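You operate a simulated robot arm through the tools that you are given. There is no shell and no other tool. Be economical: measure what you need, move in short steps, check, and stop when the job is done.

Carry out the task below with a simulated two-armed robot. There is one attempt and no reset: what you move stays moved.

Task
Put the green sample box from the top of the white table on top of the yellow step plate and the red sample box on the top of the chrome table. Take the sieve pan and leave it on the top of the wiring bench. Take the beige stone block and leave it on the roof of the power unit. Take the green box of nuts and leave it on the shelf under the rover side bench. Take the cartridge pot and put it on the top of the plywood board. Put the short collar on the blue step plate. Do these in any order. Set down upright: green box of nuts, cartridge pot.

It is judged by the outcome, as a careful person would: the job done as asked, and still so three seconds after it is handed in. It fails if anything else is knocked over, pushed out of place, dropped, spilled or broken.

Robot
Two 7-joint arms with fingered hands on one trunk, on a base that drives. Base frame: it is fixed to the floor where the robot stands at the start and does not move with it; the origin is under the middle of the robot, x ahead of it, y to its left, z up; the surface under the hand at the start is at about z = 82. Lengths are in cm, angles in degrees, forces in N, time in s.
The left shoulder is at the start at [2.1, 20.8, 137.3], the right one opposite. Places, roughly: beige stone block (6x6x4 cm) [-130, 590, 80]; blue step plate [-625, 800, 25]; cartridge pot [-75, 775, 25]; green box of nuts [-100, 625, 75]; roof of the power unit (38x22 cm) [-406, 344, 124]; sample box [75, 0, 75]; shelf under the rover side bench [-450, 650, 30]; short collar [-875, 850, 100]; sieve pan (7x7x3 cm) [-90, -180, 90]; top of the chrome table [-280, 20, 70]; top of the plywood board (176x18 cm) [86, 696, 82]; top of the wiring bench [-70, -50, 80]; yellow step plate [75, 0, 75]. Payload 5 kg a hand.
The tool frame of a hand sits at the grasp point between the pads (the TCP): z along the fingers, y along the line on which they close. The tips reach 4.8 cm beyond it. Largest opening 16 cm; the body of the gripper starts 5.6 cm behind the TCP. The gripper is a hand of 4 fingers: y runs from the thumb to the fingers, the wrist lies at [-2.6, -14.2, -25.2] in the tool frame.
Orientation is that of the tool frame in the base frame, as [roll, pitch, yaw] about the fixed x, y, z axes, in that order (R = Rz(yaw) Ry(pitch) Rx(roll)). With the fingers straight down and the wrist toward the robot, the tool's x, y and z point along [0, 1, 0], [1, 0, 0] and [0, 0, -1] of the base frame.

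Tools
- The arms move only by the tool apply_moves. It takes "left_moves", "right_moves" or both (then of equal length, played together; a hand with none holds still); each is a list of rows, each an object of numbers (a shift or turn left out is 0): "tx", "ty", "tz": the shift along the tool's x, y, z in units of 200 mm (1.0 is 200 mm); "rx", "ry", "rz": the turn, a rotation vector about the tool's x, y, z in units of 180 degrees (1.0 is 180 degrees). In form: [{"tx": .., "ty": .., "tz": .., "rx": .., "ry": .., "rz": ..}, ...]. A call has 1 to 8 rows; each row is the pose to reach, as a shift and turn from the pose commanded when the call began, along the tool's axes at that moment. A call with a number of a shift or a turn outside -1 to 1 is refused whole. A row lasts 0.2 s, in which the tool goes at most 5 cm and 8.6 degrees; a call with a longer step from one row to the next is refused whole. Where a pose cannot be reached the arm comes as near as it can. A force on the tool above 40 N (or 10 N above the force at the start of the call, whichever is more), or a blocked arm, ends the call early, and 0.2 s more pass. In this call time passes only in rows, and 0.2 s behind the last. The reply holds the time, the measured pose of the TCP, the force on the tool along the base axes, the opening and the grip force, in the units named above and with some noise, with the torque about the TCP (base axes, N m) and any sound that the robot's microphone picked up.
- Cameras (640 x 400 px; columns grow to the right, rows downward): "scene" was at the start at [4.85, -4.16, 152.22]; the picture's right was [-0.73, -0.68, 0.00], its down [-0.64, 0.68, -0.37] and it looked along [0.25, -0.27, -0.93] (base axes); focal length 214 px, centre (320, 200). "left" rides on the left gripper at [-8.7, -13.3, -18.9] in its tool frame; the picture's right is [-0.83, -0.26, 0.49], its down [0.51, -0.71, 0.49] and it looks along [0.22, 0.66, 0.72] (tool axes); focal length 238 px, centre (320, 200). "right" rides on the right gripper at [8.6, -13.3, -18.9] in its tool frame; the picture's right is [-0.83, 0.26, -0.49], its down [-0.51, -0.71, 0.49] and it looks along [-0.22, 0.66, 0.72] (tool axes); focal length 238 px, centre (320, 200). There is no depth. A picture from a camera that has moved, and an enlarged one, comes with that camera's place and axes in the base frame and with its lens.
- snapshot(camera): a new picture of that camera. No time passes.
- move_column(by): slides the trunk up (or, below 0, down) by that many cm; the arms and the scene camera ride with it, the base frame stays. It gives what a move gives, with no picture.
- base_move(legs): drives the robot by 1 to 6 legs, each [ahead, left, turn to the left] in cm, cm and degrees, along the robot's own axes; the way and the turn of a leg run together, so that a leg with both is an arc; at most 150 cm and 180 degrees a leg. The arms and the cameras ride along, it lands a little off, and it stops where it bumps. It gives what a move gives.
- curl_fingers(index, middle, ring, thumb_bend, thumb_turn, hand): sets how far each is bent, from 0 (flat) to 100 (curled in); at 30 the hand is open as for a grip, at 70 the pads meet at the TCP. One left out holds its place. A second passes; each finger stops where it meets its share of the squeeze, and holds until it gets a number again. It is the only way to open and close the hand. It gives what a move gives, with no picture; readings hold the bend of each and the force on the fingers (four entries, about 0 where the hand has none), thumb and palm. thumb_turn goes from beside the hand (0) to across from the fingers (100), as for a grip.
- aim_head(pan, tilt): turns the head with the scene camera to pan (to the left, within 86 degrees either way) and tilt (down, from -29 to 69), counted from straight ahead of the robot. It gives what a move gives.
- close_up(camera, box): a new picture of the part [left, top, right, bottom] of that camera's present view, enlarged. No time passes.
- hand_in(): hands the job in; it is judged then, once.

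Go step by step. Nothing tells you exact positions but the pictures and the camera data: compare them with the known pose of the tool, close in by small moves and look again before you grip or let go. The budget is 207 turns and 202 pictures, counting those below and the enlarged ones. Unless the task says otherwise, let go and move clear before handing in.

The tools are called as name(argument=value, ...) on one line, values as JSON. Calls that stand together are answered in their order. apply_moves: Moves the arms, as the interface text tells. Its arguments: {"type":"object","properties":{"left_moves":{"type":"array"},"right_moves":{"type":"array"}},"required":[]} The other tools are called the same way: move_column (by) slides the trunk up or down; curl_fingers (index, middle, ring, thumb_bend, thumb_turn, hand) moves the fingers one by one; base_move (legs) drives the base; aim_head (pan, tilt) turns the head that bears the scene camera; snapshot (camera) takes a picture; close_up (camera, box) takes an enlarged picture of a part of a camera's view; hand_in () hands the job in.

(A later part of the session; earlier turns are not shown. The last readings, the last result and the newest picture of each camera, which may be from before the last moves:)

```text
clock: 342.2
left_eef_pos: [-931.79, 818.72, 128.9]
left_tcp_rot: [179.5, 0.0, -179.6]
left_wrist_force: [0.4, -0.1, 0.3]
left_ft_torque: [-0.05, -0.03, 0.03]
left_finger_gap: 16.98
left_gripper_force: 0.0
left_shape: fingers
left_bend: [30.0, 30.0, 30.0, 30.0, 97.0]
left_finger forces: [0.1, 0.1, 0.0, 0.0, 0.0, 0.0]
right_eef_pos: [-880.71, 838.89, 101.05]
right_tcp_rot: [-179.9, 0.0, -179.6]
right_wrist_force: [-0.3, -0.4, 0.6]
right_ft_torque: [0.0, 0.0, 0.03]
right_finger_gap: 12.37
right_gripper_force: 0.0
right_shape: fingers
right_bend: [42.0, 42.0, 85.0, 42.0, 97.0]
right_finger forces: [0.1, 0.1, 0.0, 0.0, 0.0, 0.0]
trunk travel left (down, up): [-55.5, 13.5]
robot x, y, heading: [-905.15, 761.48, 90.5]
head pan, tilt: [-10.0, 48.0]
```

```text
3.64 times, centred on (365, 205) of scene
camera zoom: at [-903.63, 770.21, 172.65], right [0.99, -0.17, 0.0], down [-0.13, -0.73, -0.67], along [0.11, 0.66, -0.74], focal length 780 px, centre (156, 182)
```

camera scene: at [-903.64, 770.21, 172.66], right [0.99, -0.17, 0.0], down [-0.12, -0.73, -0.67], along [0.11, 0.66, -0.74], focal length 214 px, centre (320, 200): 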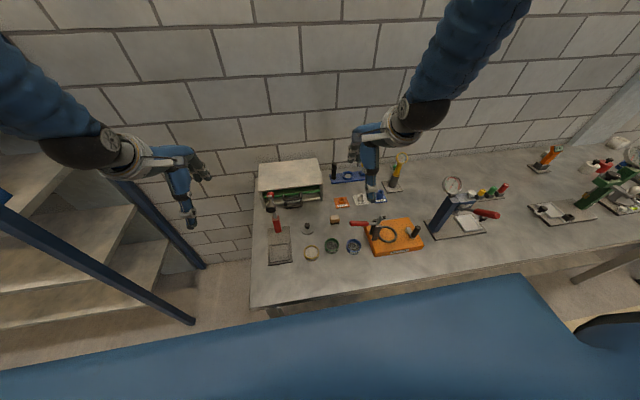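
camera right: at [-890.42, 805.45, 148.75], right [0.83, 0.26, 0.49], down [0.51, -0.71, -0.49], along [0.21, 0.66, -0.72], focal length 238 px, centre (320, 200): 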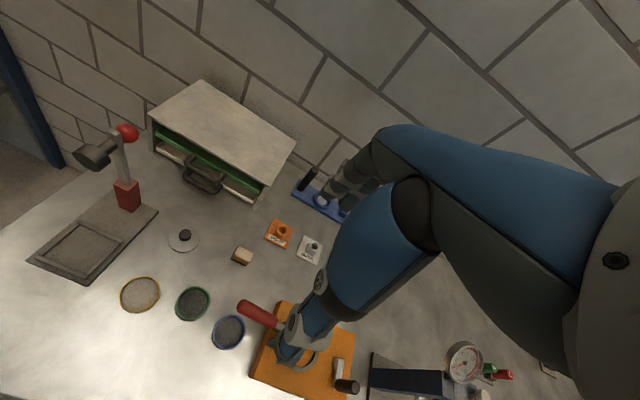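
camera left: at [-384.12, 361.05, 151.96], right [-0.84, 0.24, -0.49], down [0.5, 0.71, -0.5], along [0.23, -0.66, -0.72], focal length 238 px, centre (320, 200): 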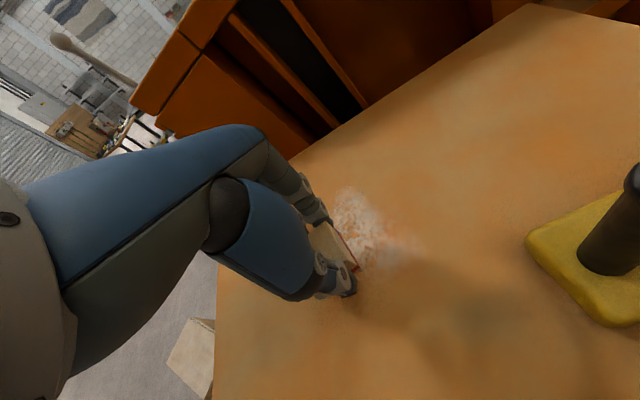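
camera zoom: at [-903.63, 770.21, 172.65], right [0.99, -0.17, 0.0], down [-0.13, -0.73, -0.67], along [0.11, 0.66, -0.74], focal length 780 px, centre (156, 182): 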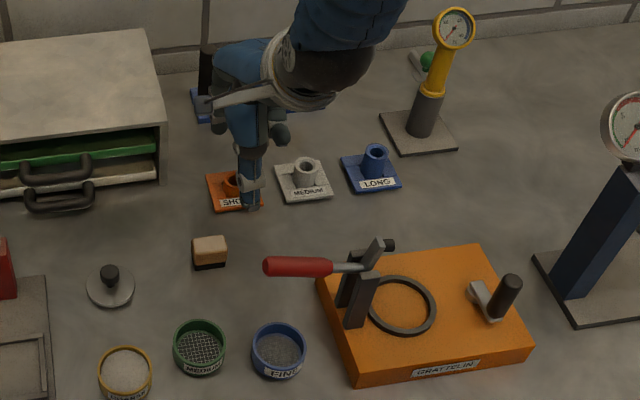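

Tube top z=93.7, base plate ≈ 90. I lower to TCP z≈97.3 and close.

apply_moves(right_moves=[{"tz": 0.06}, {"tz": 0.12}, {"tz": 0.17}, {"tz": 0.19}])

curl_fingers(hand="right", index=72, middle=72, thumb_bend=72)

close_up(camera="right", box=[200, 120, 400, 340])

```text
clock: 343.2
left_eef_pos: [-931.82, 818.71, 128.56]
left_tcp_rot: [179.6, 0.0, -179.6]
left_wrist_force: [0.7, 0.1, 0.2]
left_ft_torque: [0.03, 0.01, 0.01]
left_finger_gap: 16.99
left_gripper_force: 0.1
left_shape: fingers
left_bend: [30.0, 30.0, 30.0, 30.0, 97.0]
left_finger forces: [0.0, 0.0, 0.0, 0.0, 0.0, 0.0]
right_eef_pos: [-880.53, 838.75, 97.26]
right_tcp_rot: [-179.9, 0.0, -179.6]
right_wrist_force: [-0.3, 0.1, -0.7]
right_ft_torque: [-0.04, 0.04, 0.04]
right_finger_gap: 12.34
right_gripper_force: 0.0
right_shape: fingers
right_bend: [42.0, 42.0, 85.0, 42.0, 97.0]
right_finger forces: [0.0, 0.0, 0.0, 0.0, 0.1, 0.0]
trunk travel left (down, up): [-55.5, 13.5]
robot x, y, heading: [-904.48, 761.62, 90.5]
head pan, tilt: [-10.0, 48.0]
```

```text
clock: 344.2
left_eef_pos: [-931.88, 818.65, 128.71]
left_tcp_rot: [179.6, 0.1, -179.7]
left_wrist_force: [-0.7, -0.4, 0.0]
left_ft_torque: [-0.01, -0.02, 0.0]
left_finger_gap: 17.01
left_gripper_force: 0.1
left_shape: fingers
left_bend: [30.0, 30.0, 30.0, 30.0, 97.0]
left_finger forces: [0.0, 0.1, 0.0, 0.1, 0.0, 0.0]
right_eef_pos: [-880.67, 838.88, 97.39]
right_tcp_rot: [-179.9, 0.0, -179.6]
right_wrist_force: [1.1, -0.1, 0.8]
right_ft_torque: [0.01, 0.05, 0.0]
right_finger_gap: 2.88
right_gripper_force: 11.3
right_shape: fingers
right_bend: [65.0, 71.0, 85.0, 67.0, 97.0]
right_finger forces: [7.9, 3.7, 0.0, 0.0, 10.2, 0.0]
trunk travel left (down, up): [-55.5, 13.5]
robot x, y, heading: [-904.58, 761.24, 90.3]
head pan, tilt: [-10.0, 48.0]
```

```text
1.82 times, centred on (300, 230) of right
camera zoom: at [-889.34, 825.65, 116.36], right [0.83, 0.26, 0.49], down [0.51, -0.71, -0.49], along [0.21, 0.66, -0.72], focal length 433 px, centre (356, 146)
```

zoom: 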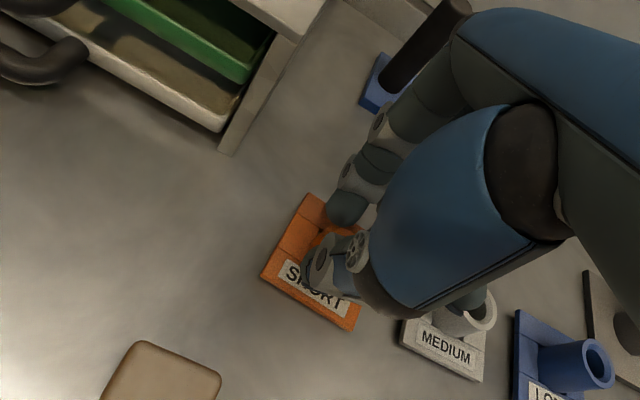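

The tube seems gripped (gap 2.9, ~11 N). I lift slowly and check.

apply_moves(right_moves=[{"tz": -0.04}, {"tz": -0.1}, {"tz": -0.18}, {"tz": -0.25}])

close_up(camera="right", box=[200, 120, 400, 340])

close_up(camera="scene", box=[310, 150, 400, 230])

```text
clock: 345.2
left_eef_pos: [-931.71, 818.58, 128.7]
left_tcp_rot: [179.7, 0.1, -179.7]
left_wrist_force: [-0.8, 0.0, 0.0]
left_ft_torque: [0.03, -0.02, -0.01]
left_finger_gap: 17.0
left_gripper_force: 0.0
left_shape: fingers
left_bend: [30.0, 30.0, 30.0, 30.0, 97.0]
left_finger forces: [0.0, 0.0, 0.0, 0.0, 0.0, 0.0]
right_eef_pos: [-880.78, 838.78, 102.22]
right_tcp_rot: [-179.8, 0.0, -179.7]
right_wrist_force: [-0.1, -1.3, -1.4]
right_ft_torque: [0.08, 0.02, 0.0]
right_finger_gap: 0.78
right_gripper_force: 0.1
right_shape: fingers
right_bend: [70.0, 72.0, 85.0, 71.0, 97.0]
right_finger forces: [0.1, 0.0, 0.1, 0.0, 0.1, 0.1]
trunk travel left (down, up): [-55.5, 13.5]
robot x, y, heading: [-905.03, 761.53, 90.2]
head pan, tilt: [-10.0, 48.0]
```

```text
1.82 times, centred on (300, 230) of right
camera zoom: at [-889.39, 825.59, 121.3], right [0.83, 0.26, 0.49], down [0.51, -0.71, -0.49], along [0.21, 0.65, -0.72], focal length 433 px, centre (356, 146)
```

zoom: 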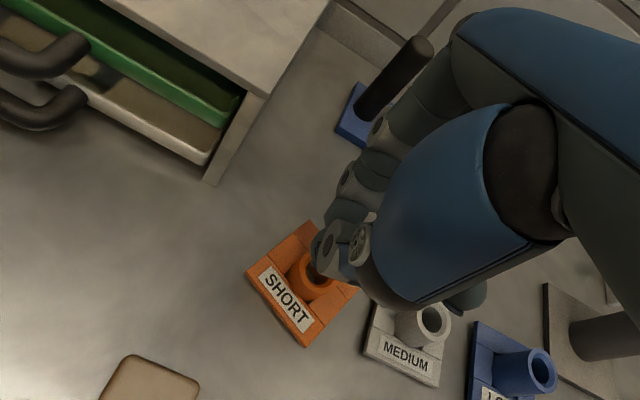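

```text
5.00 times, centred on (355, 190) of scene
camera zoom: at [-903.65, 770.13, 172.66], right [0.99, -0.17, 0.0], down [-0.13, -0.73, -0.67], along [0.11, 0.66, -0.74], focal length 1072 px, centre (145, 250)
```

zoom: 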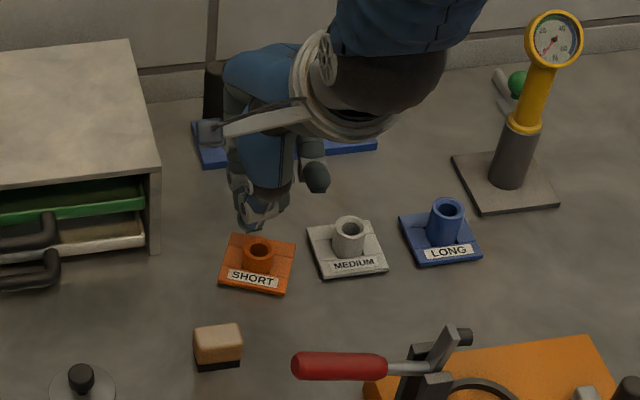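

The grip slipped (too weak a squeeze); the collar only turned a little and is still centred under the hand. I reopen, go a bit lower and squeeze harder.

curl_fingers(hand="right", index=45, middle=45, thumb_bend=45)

apply_moves(right_moves=[{"ty": -0.035, "tz": 0.03}, {"ty": -0.035, "tz": 0.12}, {"ty": -0.035, "tz": 0.21}, {"ty": -0.035, "tz": 0.265}])

close_up(camera="right", box=[200, 120, 400, 340])

curl_fingers(hand="right", index=95, middle=95, thumb_bend=95)

close_up(camera="right", box=[200, 120, 400, 340])

```text
clock: 346.2
left_eef_pos: [-931.85, 818.67, 128.7]
left_tcp_rot: [179.5, 0.1, -179.7]
left_wrist_force: [0.4, 0.3, 0.5]
left_ft_torque: [0.01, -0.01, -0.01]
left_finger_gap: 17.03
left_gripper_force: 0.0
left_shape: fingers
left_bend: [30.0, 30.0, 30.0, 30.0, 97.0]
left_finger forces: [0.0, 0.1, 0.1, 0.0, 0.0, 0.0]
right_eef_pos: [-880.76, 838.89, 102.32]
right_tcp_rot: [-179.8, 0.0, -179.7]
right_wrist_force: [0.1, -0.1, 0.5]
right_ft_torque: [0.0, -0.01, 0.01]
right_finger_gap: 11.11
right_gripper_force: 0.0
right_shape: fingers
right_bend: [45.0, 45.0, 85.0, 45.0, 97.0]
right_finger forces: [0.1, 0.0, 0.0, 0.0, 0.0, 0.1]
trunk travel left (down, up): [-55.5, 13.5]
robot x, y, heading: [-904.72, 761.25, 90.8]
head pan, tilt: [-10.0, 48.0]
```

```text
clock: 347.2
left_eef_pos: [-931.91, 818.66, 128.69]
left_tcp_rot: [179.5, -0.1, -179.7]
left_wrist_force: [0.0, -0.2, 0.2]
left_ft_torque: [0.01, 0.04, 0.01]
left_finger_gap: 16.99
left_gripper_force: 0.1
left_shape: fingers
left_bend: [30.0, 30.0, 30.0, 30.0, 97.0]
left_finger forces: [0.0, 0.0, 0.0, 0.1, 0.0, 0.0]
right_eef_pos: [-880.64, 838.25, 97.08]
right_tcp_rot: [-179.9, 0.0, -179.7]
right_wrist_force: [0.8, -0.5, 0.0]
right_ft_torque: [-0.04, -0.01, -0.01]
right_finger_gap: 11.1
right_gripper_force: 0.0
right_shape: fingers
right_bend: [45.0, 45.0, 85.0, 45.0, 97.0]
right_finger forces: [0.0, 0.0, 0.0, 0.1, 0.0, 0.1]
trunk travel left (down, up): [-55.5, 13.5]
robot x, y, heading: [-904.71, 761.34, 90.2]
head pan, tilt: [-10.0, 48.0]
```

```text
1.82 times, centred on (300, 230) of right
camera zoom: at [-889.31, 824.99, 116.02], right [0.83, 0.26, 0.49], down [0.51, -0.71, -0.49], along [0.21, 0.66, -0.72], focal length 433 px, centre (356, 146)
```

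zoom: 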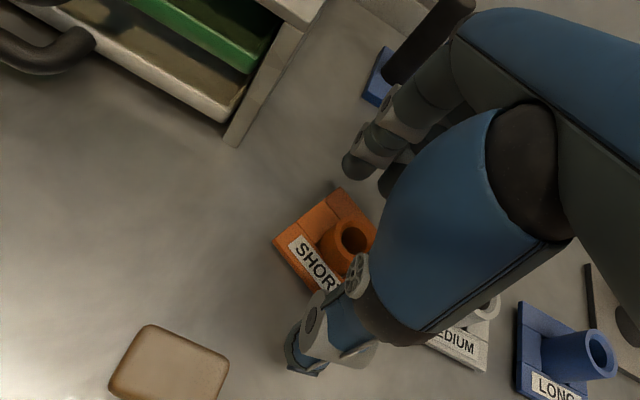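

```text
clock: 348.2
left_eef_pos: [-931.9, 818.69, 128.73]
left_tcp_rot: [179.6, 0.1, -179.7]
left_wrist_force: [0.5, 0.6, -0.1]
left_ft_torque: [-0.02, 0.01, 0.0]
left_finger_gap: 17.02
left_gripper_force: 0.1
left_shape: fingers
left_bend: [30.0, 30.0, 30.0, 30.0, 97.0]
left_finger forces: [0.1, 0.1, 0.0, 0.0, 0.1, 0.1]
right_eef_pos: [-880.75, 838.07, 96.97]
right_tcp_rot: [-179.9, 0.0, -179.7]
right_wrist_force: [-0.5, -0.3, -0.7]
right_ft_torque: [0.0, -0.01, -0.02]
right_finger_gap: 1.76
right_gripper_force: 0.0
right_shape: fingers
right_bend: [76.0, 95.0, 85.0, 91.0, 97.0]
right_finger forces: [0.0, 0.0, 0.0, 0.0, 0.0, 0.1]
trunk travel left (down, up): [-55.5, 13.5]
robot x, y, heading: [-904.85, 761.72, 90.2]
head pan, tilt: [-10.0, 48.0]
```

```text
1.82 times, centred on (300, 230) of right
camera zoom: at [-889.32, 824.95, 116.02], right [0.83, 0.26, 0.49], down [0.51, -0.71, -0.49], along [0.21, 0.66, -0.72], focal length 433 px, centre (356, 146)
```

zoom: 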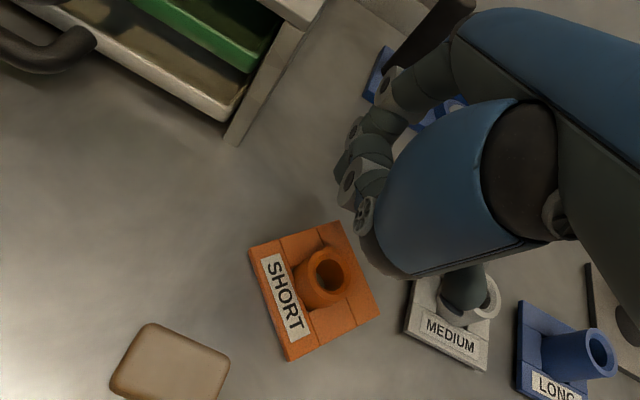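

The fingers slipped past the tube again, turning the base ~45°. I'll grip the 7 cm base plate by its edges instead: raise, open, and rotate the hand 45° to match it.

apply_moves(right_moves=[{"tz": -0.15}, {"tz": -0.35}, {"tz": -0.5}])

curl_fingers(hand="right", index=36, middle=36, thumb_bend=36)

apply_moves(right_moves=[{"ty": -0.02, "rz": -0.042}, {"ty": -0.05, "rz": -0.084}, {"ty": -0.075, "rz": -0.126}, {"ty": -0.075, "rz": -0.168}, {"ty": -0.075, "rz": -0.21}, {"ty": -0.075, "rz": -0.25}])

snapshot(camera="right")

close_up(camera="scene", box=[300, 150, 430, 260])

```text
clock: 349.0
left_eef_pos: [-931.81, 818.65, 128.71]
left_tcp_rot: [179.6, 0.1, -179.6]
left_wrist_force: [-0.6, -0.2, 0.0]
left_ft_torque: [0.05, 0.03, 0.02]
left_finger_gap: 17.01
left_gripper_force: 0.1
left_shape: fingers
left_bend: [30.0, 30.0, 30.0, 30.0, 97.0]
left_finger forces: [0.1, 0.0, 0.0, 0.0, 0.0, 0.0]
right_eef_pos: [-880.63, 838.08, 107.03]
right_tcp_rot: [-179.8, 0.0, -179.6]
right_wrist_force: [0.2, -1.6, -1.0]
right_ft_torque: [0.17, -0.02, -0.04]
right_finger_gap: 1.69
right_gripper_force: 0.1
right_shape: fingers
right_bend: [80.0, 95.0, 85.0, 94.0, 97.0]
right_finger forces: [0.0, 0.0, 0.0, 0.0, 0.0, 0.0]
trunk travel left (down, up): [-55.5, 13.5]
robot x, y, heading: [-905.09, 761.34, 90.3]
head pan, tilt: [-10.0, 48.0]
```

```text
clock: 350.0
left_eef_pos: [-931.81, 818.6, 128.69]
left_tcp_rot: [179.7, 0.0, -179.7]
left_wrist_force: [0.6, -0.9, -0.4]
left_ft_torque: [0.02, 0.0, 0.0]
left_finger_gap: 17.0
left_gripper_force: 0.1
left_shape: fingers
left_bend: [30.0, 30.0, 30.0, 30.0, 97.0]
left_finger forces: [0.1, 0.0, 0.0, 0.0, 0.0, 0.1]
right_eef_pos: [-880.65, 838.16, 106.91]
right_tcp_rot: [-179.9, 0.0, -179.8]
right_wrist_force: [-0.5, 0.0, -0.3]
right_ft_torque: [0.0, -0.01, 0.0]
right_finger_gap: 14.66
right_gripper_force: 0.1
right_shape: fingers
right_bend: [36.0, 36.0, 85.0, 36.0, 97.0]
right_finger forces: [0.0, 0.1, 0.1, 0.0, 0.0, 0.0]
trunk travel left (down, up): [-55.5, 13.5]
robot x, y, heading: [-904.91, 761.78, 90.3]
head pan, tilt: [-10.0, 48.0]
```

```text
clock: 351.4
left_eef_pos: [-931.77, 818.66, 128.69]
left_tcp_rot: [179.6, 0.0, -179.7]
left_wrist_force: [0.1, -0.2, 0.0]
left_ft_torque: [0.0, 0.08, 0.02]
left_finger_gap: 17.02
left_gripper_force: 0.0
left_shape: fingers
left_bend: [30.0, 30.0, 30.0, 30.0, 97.0]
left_finger forces: [0.0, 0.0, 0.0, 0.1, 0.1, 0.0]
right_eef_pos: [-880.58, 836.65, 107.02]
right_tcp_rot: [-179.9, 0.0, -134.7]
right_wrist_force: [0.9, -0.9, 0.2]
right_ft_torque: [-0.04, 0.0, 0.02]
right_finger_gap: 14.64
right_gripper_force: 0.1
right_shape: fingers
right_bend: [36.0, 36.0, 85.0, 36.0, 97.0]
right_finger forces: [0.0, 0.0, 0.0, 0.0, 0.1, 0.0]
trunk travel left (down, up): [-55.5, 13.5]
robot x, y, heading: [-904.68, 761.04, 90.5]
head pan, tilt: [-10.0, 48.0]
```

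```text
52 pictures are left
camera right: at [-877.19, 821.27, 126.02], right [0.4, 0.78, 0.49], down [0.86, -0.14, -0.49], along [-0.31, 0.61, -0.72], focal length 238 px, centre (320, 200)
```

right: 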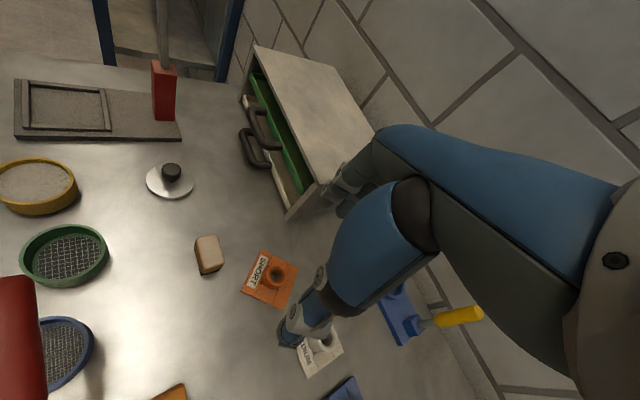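

```text
3.64 times, centred on (365, 205) of scene
camera zoom: at [-903.5, 770.2, 172.65], right [0.99, -0.17, 0.0], down [-0.13, -0.73, -0.67], along [0.11, 0.66, -0.74], focal length 780 px, centre (156, 182)
```

zoom: 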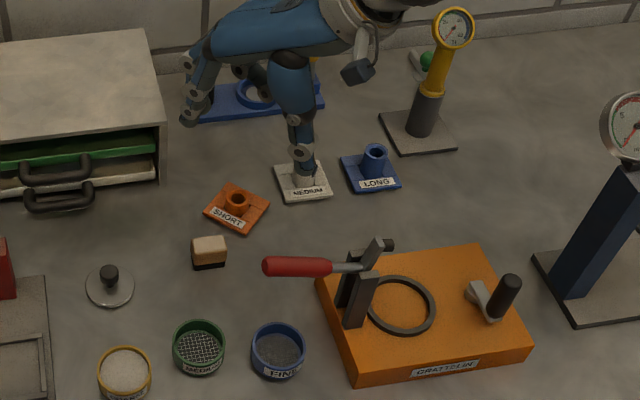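

The plate is now aligned with the hand. I centre and descend, checking for bench contact.

apply_moves(right_moves=[{"tx": 0.02, "ty": 0.02, "tz": 0.1}, {"tx": 0.02, "ty": 0.02, "tz": 0.25}, {"tx": 0.02, "ty": 0.02, "tz": 0.4}, {"tx": 0.02, "ty": 0.02, "tz": 0.52}, {"tx": 0.02, "ty": 0.02, "tz": 0.58}, {"tx": 0.02, "ty": 0.02, "tz": 0.625}])

apply_moves(right_moves=[{"tz": 0.02}, {"tz": 0.035}])

close_up(camera="right", box=[200, 150, 400, 350])

```text
clock: 352.8
left_eef_pos: [-931.88, 818.41, 128.81]
left_tcp_rot: [179.5, 0.1, -179.7]
left_wrist_force: [0.1, -0.4, 0.9]
left_ft_torque: [0.09, -0.05, -0.02]
left_finger_gap: 17.0
left_gripper_force: 0.1
left_shape: fingers
left_bend: [30.0, 30.0, 30.0, 30.0, 97.0]
left_finger forces: [0.1, 0.1, 0.0, 0.0, 0.0, 0.0]
right_eef_pos: [-881.41, 836.83, 95.11]
right_tcp_rot: [179.7, 0.2, -134.9]
right_wrist_force: [1.9, -3.2, 28.3]
right_ft_torque: [1.76, 1.24, -0.02]
right_finger_gap: 14.67
right_gripper_force: 13.2
right_shape: fingers
right_bend: [36.0, 35.0, 85.0, 36.0, 97.0]
right_finger forces: [0.0, 27.5, 0.0, 0.0, 0.0, 0.0]
trunk travel left (down, up): [-55.5, 13.5]
robot x, y, heading: [-904.53, 761.5, 90.3]
head pan, tilt: [-10.0, 48.0]
```

```text
clock: 353.3
left_eef_pos: [-931.89, 818.63, 128.86]
left_tcp_rot: [179.5, 0.1, -179.7]
left_wrist_force: [0.6, 1.2, -0.9]
left_ft_torque: [-0.01, 0.0, -0.03]
left_finger_gap: 16.99
left_gripper_force: 0.1
left_shape: fingers
left_bend: [30.0, 30.0, 30.0, 30.0, 97.0]
left_finger forces: [0.0, 0.0, 0.1, 0.0, 0.1, 0.0]
right_eef_pos: [-881.66, 837.35, 95.05]
right_tcp_rot: [179.3, 0.3, -134.8]
right_wrist_force: [-0.6, -6.2, 23.3]
right_ft_torque: [1.11, 1.02, 0.32]
right_finger_gap: 14.72
right_gripper_force: 11.8
right_shape: fingers
right_bend: [36.0, 36.0, 85.0, 36.0, 97.0]
right_finger forces: [0.0, 23.2, 0.0, 0.0, 0.1, 0.0]
trunk travel left (down, up): [-55.5, 13.5]
robot x, y, heading: [-904.76, 761.25, 90.2]
head pan, tilt: [-10.0, 48.0]
stopped in row 2 (right hand): the force on the tool passed its limit at 42 N (the readings are from after the stop); the commanded pose is now the measured one
```

```text
2.00 times, centred on (300, 250) of right
camera zoom: at [-878.25, 821.6, 113.83], right [0.41, 0.77, 0.49], down [0.86, -0.14, -0.5], along [-0.32, 0.63, -0.71], focal length 477 px, centre (360, 100)
```

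zoom: 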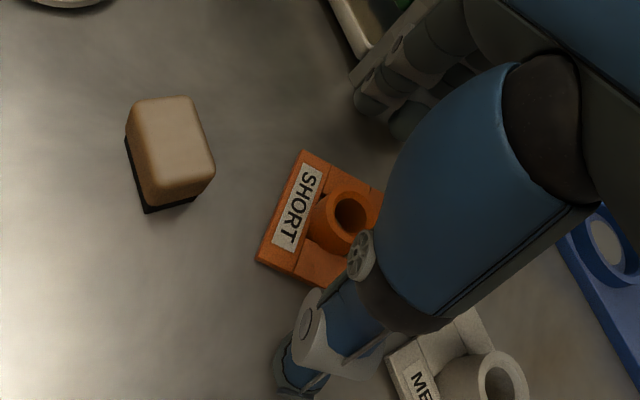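

The middle fingertip touched the bench (z≈90). I raise 7 mm, re-centre, and close firmly on the plate edges.

apply_moves(right_moves=[{"tz": -0.035}, {"tz": -0.035, "ty": -0.03}, {"tz": -0.035, "ty": -0.055}])

curl_fingers(hand="right", index=78, middle=78, thumb_bend=78)

close_up(camera="right", box=[200, 150, 400, 350])

```text
clock: 354.1
left_eef_pos: [-931.77, 818.6, 128.81]
left_tcp_rot: [179.6, 0.0, -179.7]
left_wrist_force: [-0.3, 0.1, -0.5]
left_ft_torque: [0.03, 0.02, 0.03]
left_finger_gap: 17.01
left_gripper_force: 0.0
left_shape: fingers
left_bend: [30.0, 30.0, 30.0, 30.0, 97.0]
left_finger forces: [0.1, 0.0, 0.0, 0.1, 0.1, 0.0]
right_eef_pos: [-880.62, 836.31, 95.15]
right_tcp_rot: [179.5, 0.1, -134.9]
right_wrist_force: [-0.4, 0.8, 0.3]
right_ft_torque: [0.08, 0.06, -0.01]
right_finger_gap: 14.71
right_gripper_force: 0.6
right_shape: fingers
right_bend: [36.0, 36.0, 85.0, 36.0, 97.0]
right_finger forces: [0.1, 1.1, 0.1, 0.0, 0.0, 0.0]
trunk travel left (down, up): [-55.5, 13.5]
robot x, y, heading: [-905.01, 761.37, 90.2]
head pan, tilt: [-10.0, 48.0]
```

```text
clock: 355.1
left_eef_pos: [-931.87, 818.57, 128.7]
left_tcp_rot: [179.7, 0.0, -179.7]
left_wrist_force: [-0.2, 0.1, 0.6]
left_ft_torque: [-0.01, 0.0, 0.02]
left_finger_gap: 17.0
left_gripper_force: 0.0
left_shape: fingers
left_bend: [30.0, 30.0, 30.0, 30.0, 97.0]
left_finger forces: [0.0, 0.0, 0.0, 0.1, 0.0, 0.0]
right_eef_pos: [-880.6, 836.38, 95.44]
right_tcp_rot: [179.3, 0.3, -134.9]
right_wrist_force: [0.5, 4.8, 18.7]
right_ft_torque: [0.12, -0.01, 0.0]
right_finger_gap: 7.06
right_gripper_force: 24.4
right_shape: fingers
right_bend: [55.0, 56.0, 85.0, 58.0, 96.0]
right_finger forces: [13.6, 12.2, 0.0, 0.0, 23.3, 0.1]
trunk travel left (down, up): [-55.5, 13.5]
robot x, y, heading: [-904.99, 761.65, 90.4]
head pan, tilt: [-10.0, 48.0]
```

```text
2.00 times, centred on (300, 250) of right
camera zoom: at [-877.33, 820.78, 114.33], right [0.41, 0.77, 0.49], down [0.86, -0.14, -0.5], along [-0.31, 0.62, -0.72], focal length 477 px, centre (360, 100)
```

zoom: 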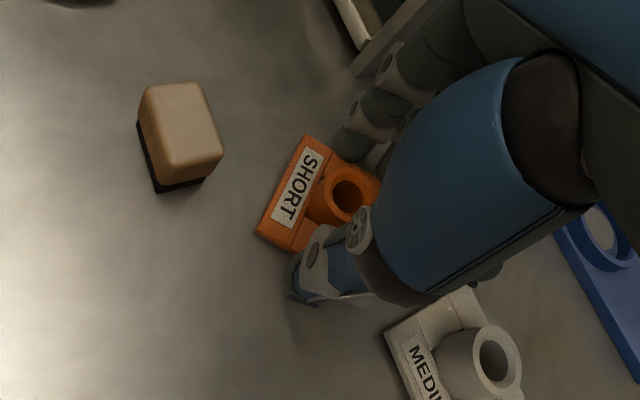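

Plate gripped (gap 7.06, 24 N). I lift and check.

apply_moves(right_moves=[{"tz": -0.04}, {"tz": -0.1}, {"tz": -0.2}, {"tz": -0.3}, {"tz": -0.45}])

close_up(camera="right", box=[200, 150, 400, 350])

```text
clock: 356.3
left_eef_pos: [-931.9, 818.58, 128.66]
left_tcp_rot: [179.6, 0.1, -179.7]
left_wrist_force: [0.4, 0.1, 0.6]
left_ft_torque: [0.04, -0.02, 0.01]
left_finger_gap: 17.02
left_gripper_force: 0.2
left_shape: fingers
left_bend: [30.0, 30.0, 30.0, 30.0, 97.0]
left_finger forces: [0.1, 0.0, 0.1, 0.0, 0.0, 0.1]
right_eef_pos: [-880.6, 836.14, 104.49]
right_tcp_rot: [179.6, 0.1, -134.8]
right_wrist_force: [-1.3, -1.8, -2.4]
right_ft_torque: [0.16, -0.01, -0.04]
right_finger_gap: 3.7
right_gripper_force: 2.1
right_shape: fingers
right_bend: [61.0, 61.0, 85.0, 67.0, 97.0]
right_finger forces: [1.7, 0.0, 0.0, 0.0, 1.7, 0.1]
trunk travel left (down, up): [-55.5, 13.5]
robot x, y, heading: [-904.9, 761.81, 90.6]
head pan, tilt: [-10.0, 48.0]
```

```text
2.00 times, centred on (300, 250) of right
camera zoom: at [-877.3, 820.59, 123.33], right [0.41, 0.77, 0.49], down [0.86, -0.14, -0.49], along [-0.31, 0.62, -0.72], focal length 477 px, centre (360, 100)
```

zoom: 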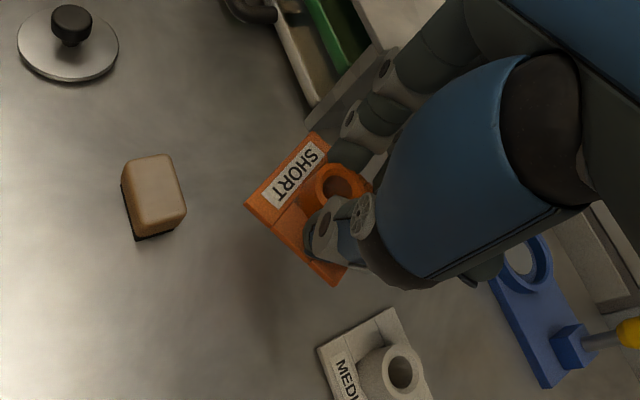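

The collar came up but only loosely, now held by the tube (2 N). I lower it gently back near the bench before squeezing more.

apply_moves(right_moves=[{"tz": 0.08}, {"tz": 0.18}, {"tz": 0.28}, {"tz": 0.34}, {"tz": 0.37}])

close_up(camera="right", box=[200, 150, 400, 350])

close_up(camera="scene", box=[320, 160, 400, 225])

```text
clock: 357.5
left_eef_pos: [-931.84, 818.56, 128.73]
left_tcp_rot: [179.5, 0.0, -179.7]
left_wrist_force: [-0.9, -0.3, 0.3]
left_ft_torque: [0.0, 0.02, 0.02]
left_finger_gap: 17.0
left_gripper_force: 0.1
left_shape: fingers
left_bend: [30.0, 30.0, 30.0, 30.0, 97.0]
left_finger forces: [0.0, 0.1, 0.0, 0.0, 0.0, 0.0]
right_eef_pos: [-880.67, 836.41, 96.89]
right_tcp_rot: [179.6, 0.1, -134.8]
right_wrist_force: [-0.7, 0.3, -0.6]
right_ft_torque: [0.0, -0.03, 0.01]
right_finger_gap: 3.66
right_gripper_force: 2.2
right_shape: fingers
right_bend: [61.0, 61.0, 85.0, 67.0, 97.0]
right_finger forces: [1.7, 0.0, 0.0, 0.0, 1.7, 0.0]
trunk travel left (down, up): [-55.5, 13.5]
robot x, y, heading: [-904.87, 761.15, 90.2]
head pan, tilt: [-10.0, 48.0]
```

```text
2.00 times, centred on (300, 250) of right
camera zoom: at [-877.34, 820.79, 115.82], right [0.41, 0.77, 0.49], down [0.86, -0.14, -0.49], along [-0.31, 0.62, -0.72], focal length 477 px, centre (360, 100)
```

zoom: 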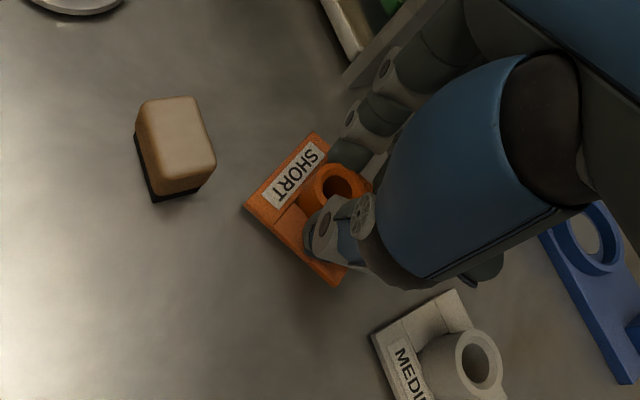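

```text
6.15 times, centred on (360, 192) of scene
camera zoom: at [-903.62, 770.18, 172.65], right [0.99, -0.17, 0.0], down [-0.13, -0.73, -0.67], along [0.11, 0.66, -0.74], focal length 1320 px, centre (74, 246)
```

zoom: 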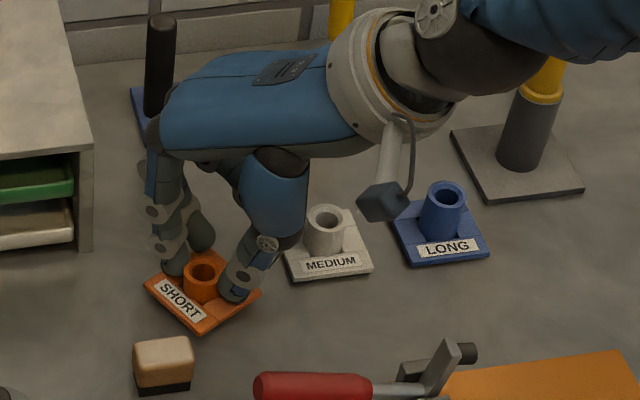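

The collar is held squarely by its tube between index and thumb. I firm up just those two fingers.

curl_fingers(hand="right", index=70, thumb_bend=76)

curl_fingers(hand="right", index=78, thumb_bend=84)

close_up(camera="right", box=[200, 150, 400, 350])

```text
clock: 358.5
left_eef_pos: [-931.86, 818.69, 128.79]
left_tcp_rot: [179.6, 0.0, -179.7]
left_wrist_force: [0.0, 0.2, -0.2]
left_ft_torque: [0.05, -0.02, 0.01]
left_finger_gap: 17.01
left_gripper_force: 0.1
left_shape: fingers
left_bend: [30.0, 30.0, 30.0, 30.0, 97.0]
left_finger forces: [0.0, 0.1, 0.1, 0.0, 0.1, 0.0]
right_eef_pos: [-880.63, 836.34, 96.9]
right_tcp_rot: [179.6, 0.1, -134.8]
right_wrist_force: [0.4, 0.5, -0.6]
right_ft_torque: [0.0, 0.01, 0.0]
right_finger_gap: 3.35
right_gripper_force: 14.1
right_shape: fingers
right_bend: [59.0, 61.0, 85.0, 71.0, 97.0]
right_finger forces: [12.5, 0.0, 0.0, 0.0, 15.5, 0.1]
trunk travel left (down, up): [-55.5, 13.5]
robot x, y, heading: [-904.92, 761.63, 90.4]
head pan, tilt: [-10.0, 48.0]
```

```text
clock: 359.5
left_eef_pos: [-931.83, 818.67, 128.64]
left_tcp_rot: [179.6, 0.2, -179.7]
left_wrist_force: [0.0, 0.7, 1.1]
left_ft_torque: [-0.01, -0.02, -0.01]
left_finger_gap: 17.01
left_gripper_force: 0.0
left_shape: fingers
left_bend: [30.0, 30.0, 30.0, 30.0, 97.0]
left_finger forces: [0.0, 0.0, 0.1, 0.0, 0.1, 0.0]
right_eef_pos: [-880.65, 836.49, 97.06]
right_tcp_rot: [179.6, 0.1, -135.1]
right_wrist_force: [1.1, 1.3, 5.2]
right_ft_torque: [0.21, 0.3, -0.03]
right_finger_gap: 3.1
right_gripper_force: 18.7
right_shape: fingers
right_bend: [50.0, 61.0, 85.0, 78.0, 97.0]
right_finger forces: [17.8, 0.0, 0.0, 0.0, 19.8, 0.1]
trunk travel left (down, up): [-55.5, 13.5]
robot x, y, heading: [-904.69, 761.4, 90.4]
head pan, tilt: [-10.0, 48.0]
```

```text
2.00 times, centred on (300, 250) of right
camera zoom: at [-877.34, 820.77, 115.87], right [0.41, 0.77, 0.49], down [0.86, -0.14, -0.5], along [-0.31, 0.62, -0.72], focal length 477 px, centre (360, 100)
```

zoom: 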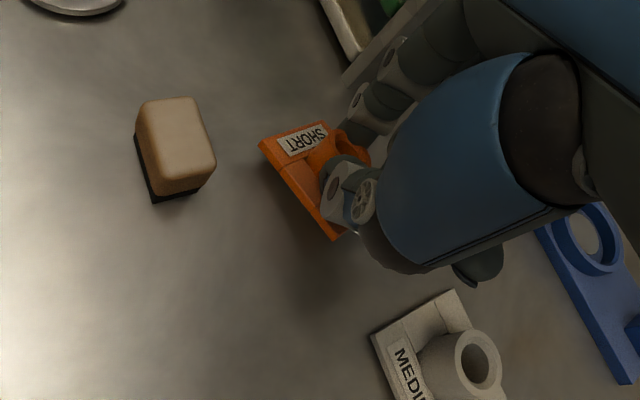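

The thumb overpowered and tilted it slightly; I bring the thumb back to balance.

curl_fingers(hand="right", thumb_bend=76, index=76)

close_up(camera="right", box=[200, 150, 400, 350])

```text
clock: 360.5
left_eef_pos: [-931.87, 818.7, 128.63]
left_tcp_rot: [179.6, 0.2, -179.7]
left_wrist_force: [0.4, -0.3, -1.2]
left_ft_torque: [0.0, 0.01, -0.02]
left_finger_gap: 17.02
left_gripper_force: 0.1
left_shape: fingers
left_bend: [30.0, 30.0, 30.0, 30.0, 97.0]
left_finger forces: [0.1, 0.0, 0.0, 0.0, 0.0, 0.0]
right_eef_pos: [-880.72, 836.38, 96.93]
right_tcp_rot: [179.6, 0.1, -134.8]
right_wrist_force: [0.0, 0.3, 0.3]
right_ft_torque: [-0.02, -0.01, 0.0]
right_finger_gap: 3.32
right_gripper_force: 9.9
right_shape: fingers
right_bend: [55.0, 61.0, 85.0, 74.0, 97.0]
right_finger forces: [9.7, 0.0, 0.0, 0.0, 9.7, 0.0]
trunk travel left (down, up): [-55.5, 13.5]
robot x, y, heading: [-905.25, 761.22, 90.3]
head pan, tilt: [-10.0, 48.0]
```

```text
2.00 times, centred on (300, 250) of right
camera zoom: at [-877.35, 820.76, 115.83], right [0.41, 0.77, 0.49], down [0.86, -0.14, -0.5], along [-0.31, 0.62, -0.72], focal length 477 px, centre (360, 100)
```

zoom: 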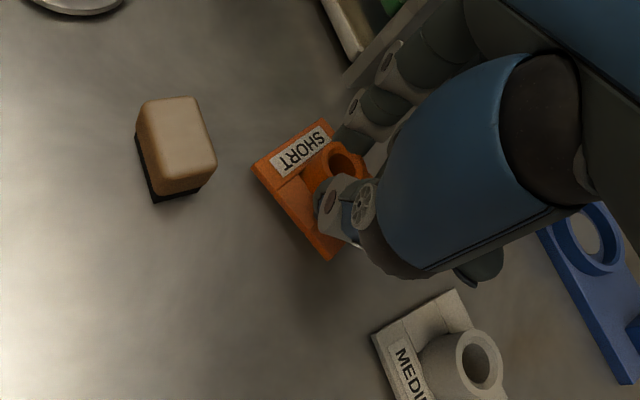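

Grip balanced at ~10 N each and the collar is flat. I lift slowly.

apply_moves(right_moves=[{"tz": -0.03}, {"tz": -0.08}, {"tz": -0.15}, {"tz": -0.25}, {"tz": -0.38}, {"tz": -0.52}, {"tz": -0.68}, {"tz": -0.85}])

close_up(camera="right", box=[200, 150, 400, 350])

```text
clock: 362.3
left_eef_pos: [-931.88, 818.64, 128.74]
left_tcp_rot: [179.6, 0.2, -179.8]
left_wrist_force: [-1.5, 0.2, 0.0]
left_ft_torque: [0.03, -0.04, 0.01]
left_finger_gap: 17.02
left_gripper_force: 0.0
left_shape: fingers
left_bend: [30.0, 30.0, 30.0, 30.0, 97.0]
left_finger forces: [0.1, 0.0, 0.1, 0.0, 0.0, 0.0]
right_eef_pos: [-880.7, 836.06, 113.91]
right_tcp_rot: [179.7, 0.2, -134.8]
right_wrist_force: [-0.3, -2.0, -2.6]
right_ft_torque: [0.15, 0.0, -0.04]
right_finger_gap: 3.35
right_gripper_force: 9.8
right_shape: fingers
right_bend: [55.0, 61.0, 85.0, 74.0, 97.0]
right_finger forces: [9.7, 0.0, 0.0, 0.0, 9.6, 0.1]
trunk travel left (down, up): [-55.5, 13.5]
robot x, y, heading: [-904.52, 761.62, 90.1]
head pan, tilt: [-10.0, 48.0]
```

```text
2.00 times, centred on (300, 250) of right
camera zoom: at [-877.34, 820.53, 132.84], right [0.41, 0.77, 0.49], down [0.86, -0.14, -0.49], along [-0.31, 0.62, -0.72], focal length 477 px, centre (360, 100)
```

zoom: 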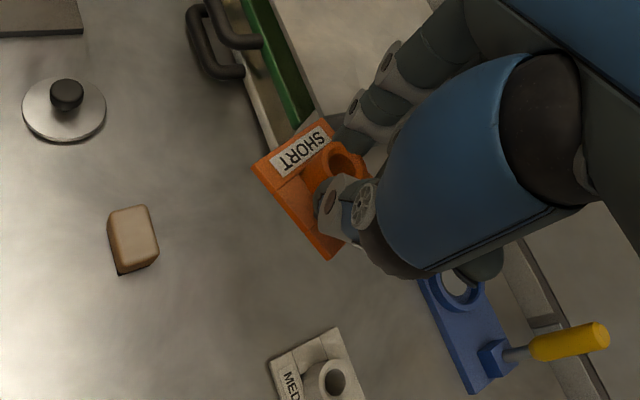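

It hangs stably. I lift higher, turn the hand back and retract toward me slowly.

apply_moves(right_moves=[{"tz": -0.1}, {"tz": -0.22}, {"tz": -0.36}, {"tz": -0.5}, {"tz": -0.62}, {"tz": -0.68}])

apply_moves(right_moves=[{"rz": 0.02}, {"rz": 0.055}, {"rz": 0.095}, {"rz": 0.135}, {"rz": 0.175}, {"rz": 0.21}, {"rz": 0.24}, {"rz": 0.25}])

apply_moves(right_moves=[{"ty": -0.08}, {"ty": -0.2}, {"ty": -0.35}, {"ty": -0.5}, {"ty": -0.65}, {"ty": -0.78}, {"ty": -0.87}, {"ty": -0.92}])

close_up(camera="right", box=[200, 150, 400, 350])

```text
clock: 363.7
left_eef_pos: [-931.82, 818.62, 128.62]
left_tcp_rot: [179.6, 0.0, -179.7]
left_wrist_force: [0.0, 0.3, -0.5]
left_ft_torque: [0.01, 0.0, 0.02]
left_finger_gap: 17.01
left_gripper_force: 0.1
left_shape: fingers
left_bend: [30.0, 30.0, 30.0, 30.0, 97.0]
left_finger forces: [0.0, 0.0, 0.0, 0.0, 0.0, 0.1]
right_eef_pos: [-880.66, 836.08, 127.5]
right_tcp_rot: [179.6, 0.2, -134.8]
right_wrist_force: [0.1, 0.1, -1.5]
right_ft_torque: [0.02, 0.02, 0.0]
right_finger_gap: 3.35
right_gripper_force: 9.4
right_shape: fingers
right_bend: [55.0, 61.0, 85.0, 74.0, 97.0]
right_finger forces: [9.6, 0.0, 0.1, 0.0, 9.5, 0.0]
trunk travel left (down, up): [-55.5, 13.5]
robot x, y, heading: [-904.8, 761.47, 90.1]
head pan, tilt: [-10.0, 48.0]
```

```text
clock: 365.5
left_eef_pos: [-931.71, 818.62, 128.69]
left_tcp_rot: [179.6, 0.1, -179.7]
left_wrist_force: [-0.3, 0.0, -1.1]
left_ft_torque: [0.03, 0.01, 0.01]
left_finger_gap: 17.03
left_gripper_force: 0.1
left_shape: fingers
left_bend: [30.0, 30.0, 30.0, 30.0, 97.0]
left_finger forces: [0.0, 0.0, 0.1, 0.0, 0.0, 0.1]
right_eef_pos: [-880.47, 836.18, 127.48]
right_tcp_rot: [179.6, -0.1, -179.9]
right_wrist_force: [-0.6, 0.2, -1.9]
right_ft_torque: [0.03, 0.01, 0.01]
right_finger_gap: 3.33
right_gripper_force: 9.1
right_shape: fingers
right_bend: [55.0, 61.0, 85.0, 74.0, 97.0]
right_finger forces: [9.5, 0.0, 0.0, 0.1, 9.4, 0.1]
trunk travel left (down, up): [-55.5, 13.5]
robot x, y, heading: [-905.36, 761.46, 90.2]
head pan, tilt: [-10.0, 48.0]
```

```text
clock: 367.3
left_eef_pos: [-931.77, 818.68, 128.59]
left_tcp_rot: [179.6, 0.0, -179.7]
left_wrist_force: [0.7, -0.4, 0.0]
left_ft_torque: [0.05, 0.03, -0.02]
left_finger_gap: 16.99
left_gripper_force: 0.0
left_shape: fingers
left_bend: [30.0, 30.0, 30.0, 30.0, 97.0]
left_finger forces: [0.0, 0.0, 0.0, 0.0, 0.1, 0.1]
right_eef_pos: [-880.42, 817.64, 127.34]
right_tcp_rot: [179.8, -0.1, -179.8]
right_wrist_force: [0.1, 0.1, 0.5]
right_ft_torque: [0.0, 0.0, 0.0]
right_finger_gap: 3.32
right_gripper_force: 9.1
right_shape: fingers
right_bend: [55.0, 61.0, 85.0, 74.0, 97.0]
right_finger forces: [9.5, 0.1, 0.1, 0.0, 9.5, 0.0]
trunk travel left (down, up): [-55.5, 13.5]
robot x, y, heading: [-904.88, 761.42, 90.4]
head pan, tilt: [-10.0, 48.0]
```

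```text
2.00 times, centred on (300, 250) of right
camera zoom: at [-888.99, 804.32, 146.32], right [0.84, 0.26, 0.48], down [0.51, -0.7, -0.5], along [0.21, 0.66, -0.72], focal length 477 px, centre (360, 100)
```

zoom: 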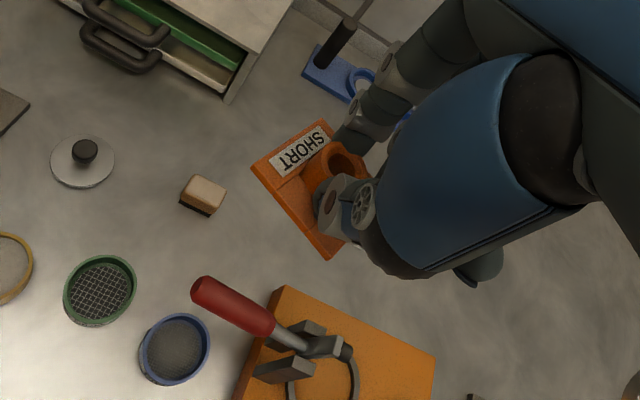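

Collar secure. I drive back and along the wall to the bench with the blue plate, then lower the trunk.

base_move(legs=[[-57, 0, -0.3], [0, -126, 0], [0, -125, 0]])

move_column(by=-55)

aim_head(pan=-10, tilt=30)

snapshot(camera="scene")

```text
clock: 382.4
left_eef_pos: [-679.91, 760.24, 128.65]
left_tcp_rot: [179.6, 0.0, -179.7]
left_wrist_force: [0.3, 0.3, 0.2]
left_ft_torque: [0.0, -0.04, 0.03]
left_finger_gap: 17.03
left_gripper_force: 0.0
left_shape: fingers
left_bend: [30.0, 30.0, 30.0, 30.0, 97.0]
left_finger forces: [0.0, 0.1, 0.0, 0.0, 0.0, 0.0]
right_eef_pos: [-628.55, 759.31, 127.36]
right_tcp_rot: [179.7, -0.2, -179.7]
right_wrist_force: [1.1, 0.2, -0.4]
right_ft_torque: [-0.01, 0.02, 0.0]
right_finger_gap: 3.33
right_gripper_force: 9.4
right_shape: fingers
right_bend: [55.0, 61.0, 85.0, 74.0, 97.0]
right_finger forces: [9.5, 0.0, 0.0, 0.0, 9.4, 0.0]
trunk travel left (down, up): [-55.5, 13.5]
robot x, y, heading: [-652.92, 703.26, 90.2]
head pan, tilt: [-10.0, 48.0]
```

```text
refused: -55 is not a number from -40 to 40
```

```text
clock: 383.3
left_eef_pos: [-679.86, 760.16, 128.68]
left_tcp_rot: [179.6, 0.0, -179.7]
left_wrist_force: [0.4, -0.2, 0.4]
left_ft_torque: [-0.02, -0.01, -0.04]
left_finger_gap: 17.0
left_gripper_force: 0.1
left_shape: fingers
left_bend: [30.0, 30.0, 30.0, 30.0, 97.0]
left_finger forces: [0.0, 0.0, 0.0, 0.0, 0.0, 0.1]
right_eef_pos: [-628.36, 759.26, 127.41]
right_tcp_rot: [179.7, -0.1, -179.9]
right_wrist_force: [0.1, 0.1, -0.3]
right_ft_torque: [0.0, -0.03, -0.01]
right_finger_gap: 3.33
right_gripper_force: 9.4
right_shape: fingers
right_bend: [55.0, 61.0, 85.0, 74.0, 97.0]
right_finger forces: [9.4, 0.0, 0.0, 0.0, 9.4, 0.0]
trunk travel left (down, up): [-55.5, 13.5]
robot x, y, heading: [-653.21, 703.14, 90.3]
head pan, tilt: [-10.0, 30.0]
```

```text
41 pictures are left
camera scene: at [-651.51, 712.91, 175.33], right [0.99, -0.17, 0.0], down [-0.08, -0.49, -0.87], along [0.15, 0.85, -0.5], focal length 214 px, centre (320, 200)
```

scene: 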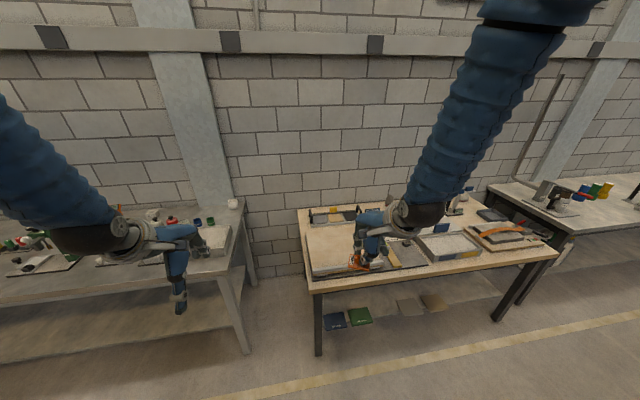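

The blue plate's on the low shelf under the wood bench. I lower the trunk in two steps and look level at it.

move_column(by=-40)

move_column(by=-15)

close_up(camera="scene", box=[240, 180, 480, 330])

snapshot(camera="right")

```text
clock: 387.1
left_eef_pos: [-679.98, 760.14, 88.76]
left_tcp_rot: [179.6, 0.1, -179.7]
left_wrist_force: [0.1, 0.4, -0.4]
left_ft_torque: [0.03, 0.05, 0.01]
left_finger_gap: 17.03
left_gripper_force: 0.0
left_shape: fingers
left_bend: [30.0, 30.0, 30.0, 30.0, 97.0]
left_finger forces: [0.0, 0.0, 0.0, 0.0, 0.0, 0.0]
right_eef_pos: [-628.57, 759.35, 87.32]
right_tcp_rot: [179.6, -0.2, -179.8]
right_wrist_force: [-0.2, -0.3, -0.8]
right_ft_torque: [-0.01, -0.04, -0.02]
right_finger_gap: 3.33
right_gripper_force: 9.5
right_shape: fingers
right_bend: [55.0, 61.0, 85.0, 74.0, 97.0]
right_finger forces: [9.5, 0.0, 0.0, 0.1, 9.5, 0.1]
trunk travel left (down, up): [-15.5, 53.5]
robot x, y, heading: [-653.09, 703.03, 90.3]
head pan, tilt: [-10.0, 30.0]
```

```text
clock: 388.8
left_eef_pos: [-679.98, 760.19, 73.69]
left_tcp_rot: [179.6, 0.2, -179.7]
left_wrist_force: [-0.5, -0.3, 0.2]
left_ft_torque: [0.0, 0.02, -0.01]
left_finger_gap: 17.03
left_gripper_force: 0.1
left_shape: fingers
left_bend: [30.0, 30.0, 30.0, 30.0, 97.0]
left_finger forces: [0.0, 0.0, 0.0, 0.0, 0.1, 0.0]
right_eef_pos: [-628.55, 759.34, 72.45]
right_tcp_rot: [179.5, -0.2, -179.8]
right_wrist_force: [-0.1, 0.5, 0.2]
right_ft_torque: [0.03, -0.01, 0.02]
right_finger_gap: 3.32
right_gripper_force: 9.3
right_shape: fingers
right_bend: [55.0, 61.0, 85.0, 74.0, 97.0]
right_finger forces: [9.5, 0.0, 0.0, 0.0, 9.4, 0.1]
trunk travel left (down, up): [-0.5, 68.5]
robot x, y, heading: [-652.6, 702.63, 90.4]
head pan, tilt: [-10.0, 30.0]
```

```text
2.67 times, centred on (360, 255) of scene
camera zoom: at [-651.52, 712.87, 120.36], right [0.99, -0.17, 0.0], down [-0.08, -0.49, -0.87], along [0.15, 0.85, -0.5], focal length 572 px, centre (213, 53)
```

zoom: 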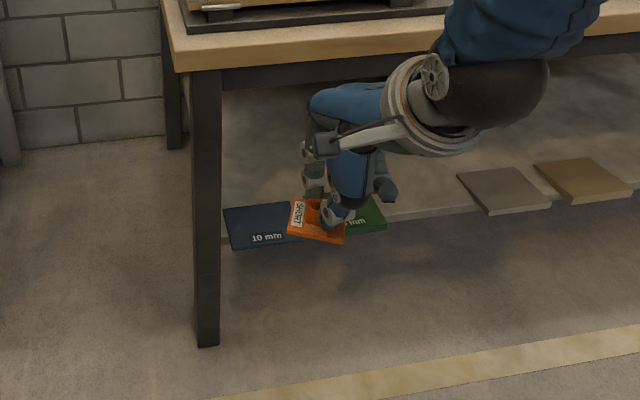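

```text
39 pictures are left
camera right: at [-637.1, 745.94, 91.37], right [0.84, 0.26, 0.48], down [0.51, -0.7, -0.5], along [0.21, 0.66, -0.72], focal length 238 px, centre (320, 200)
```

right: 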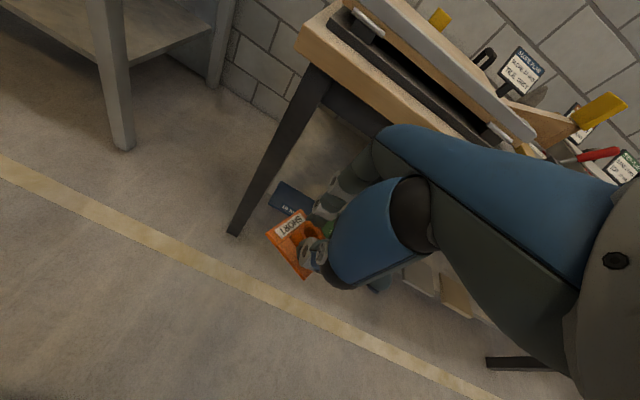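

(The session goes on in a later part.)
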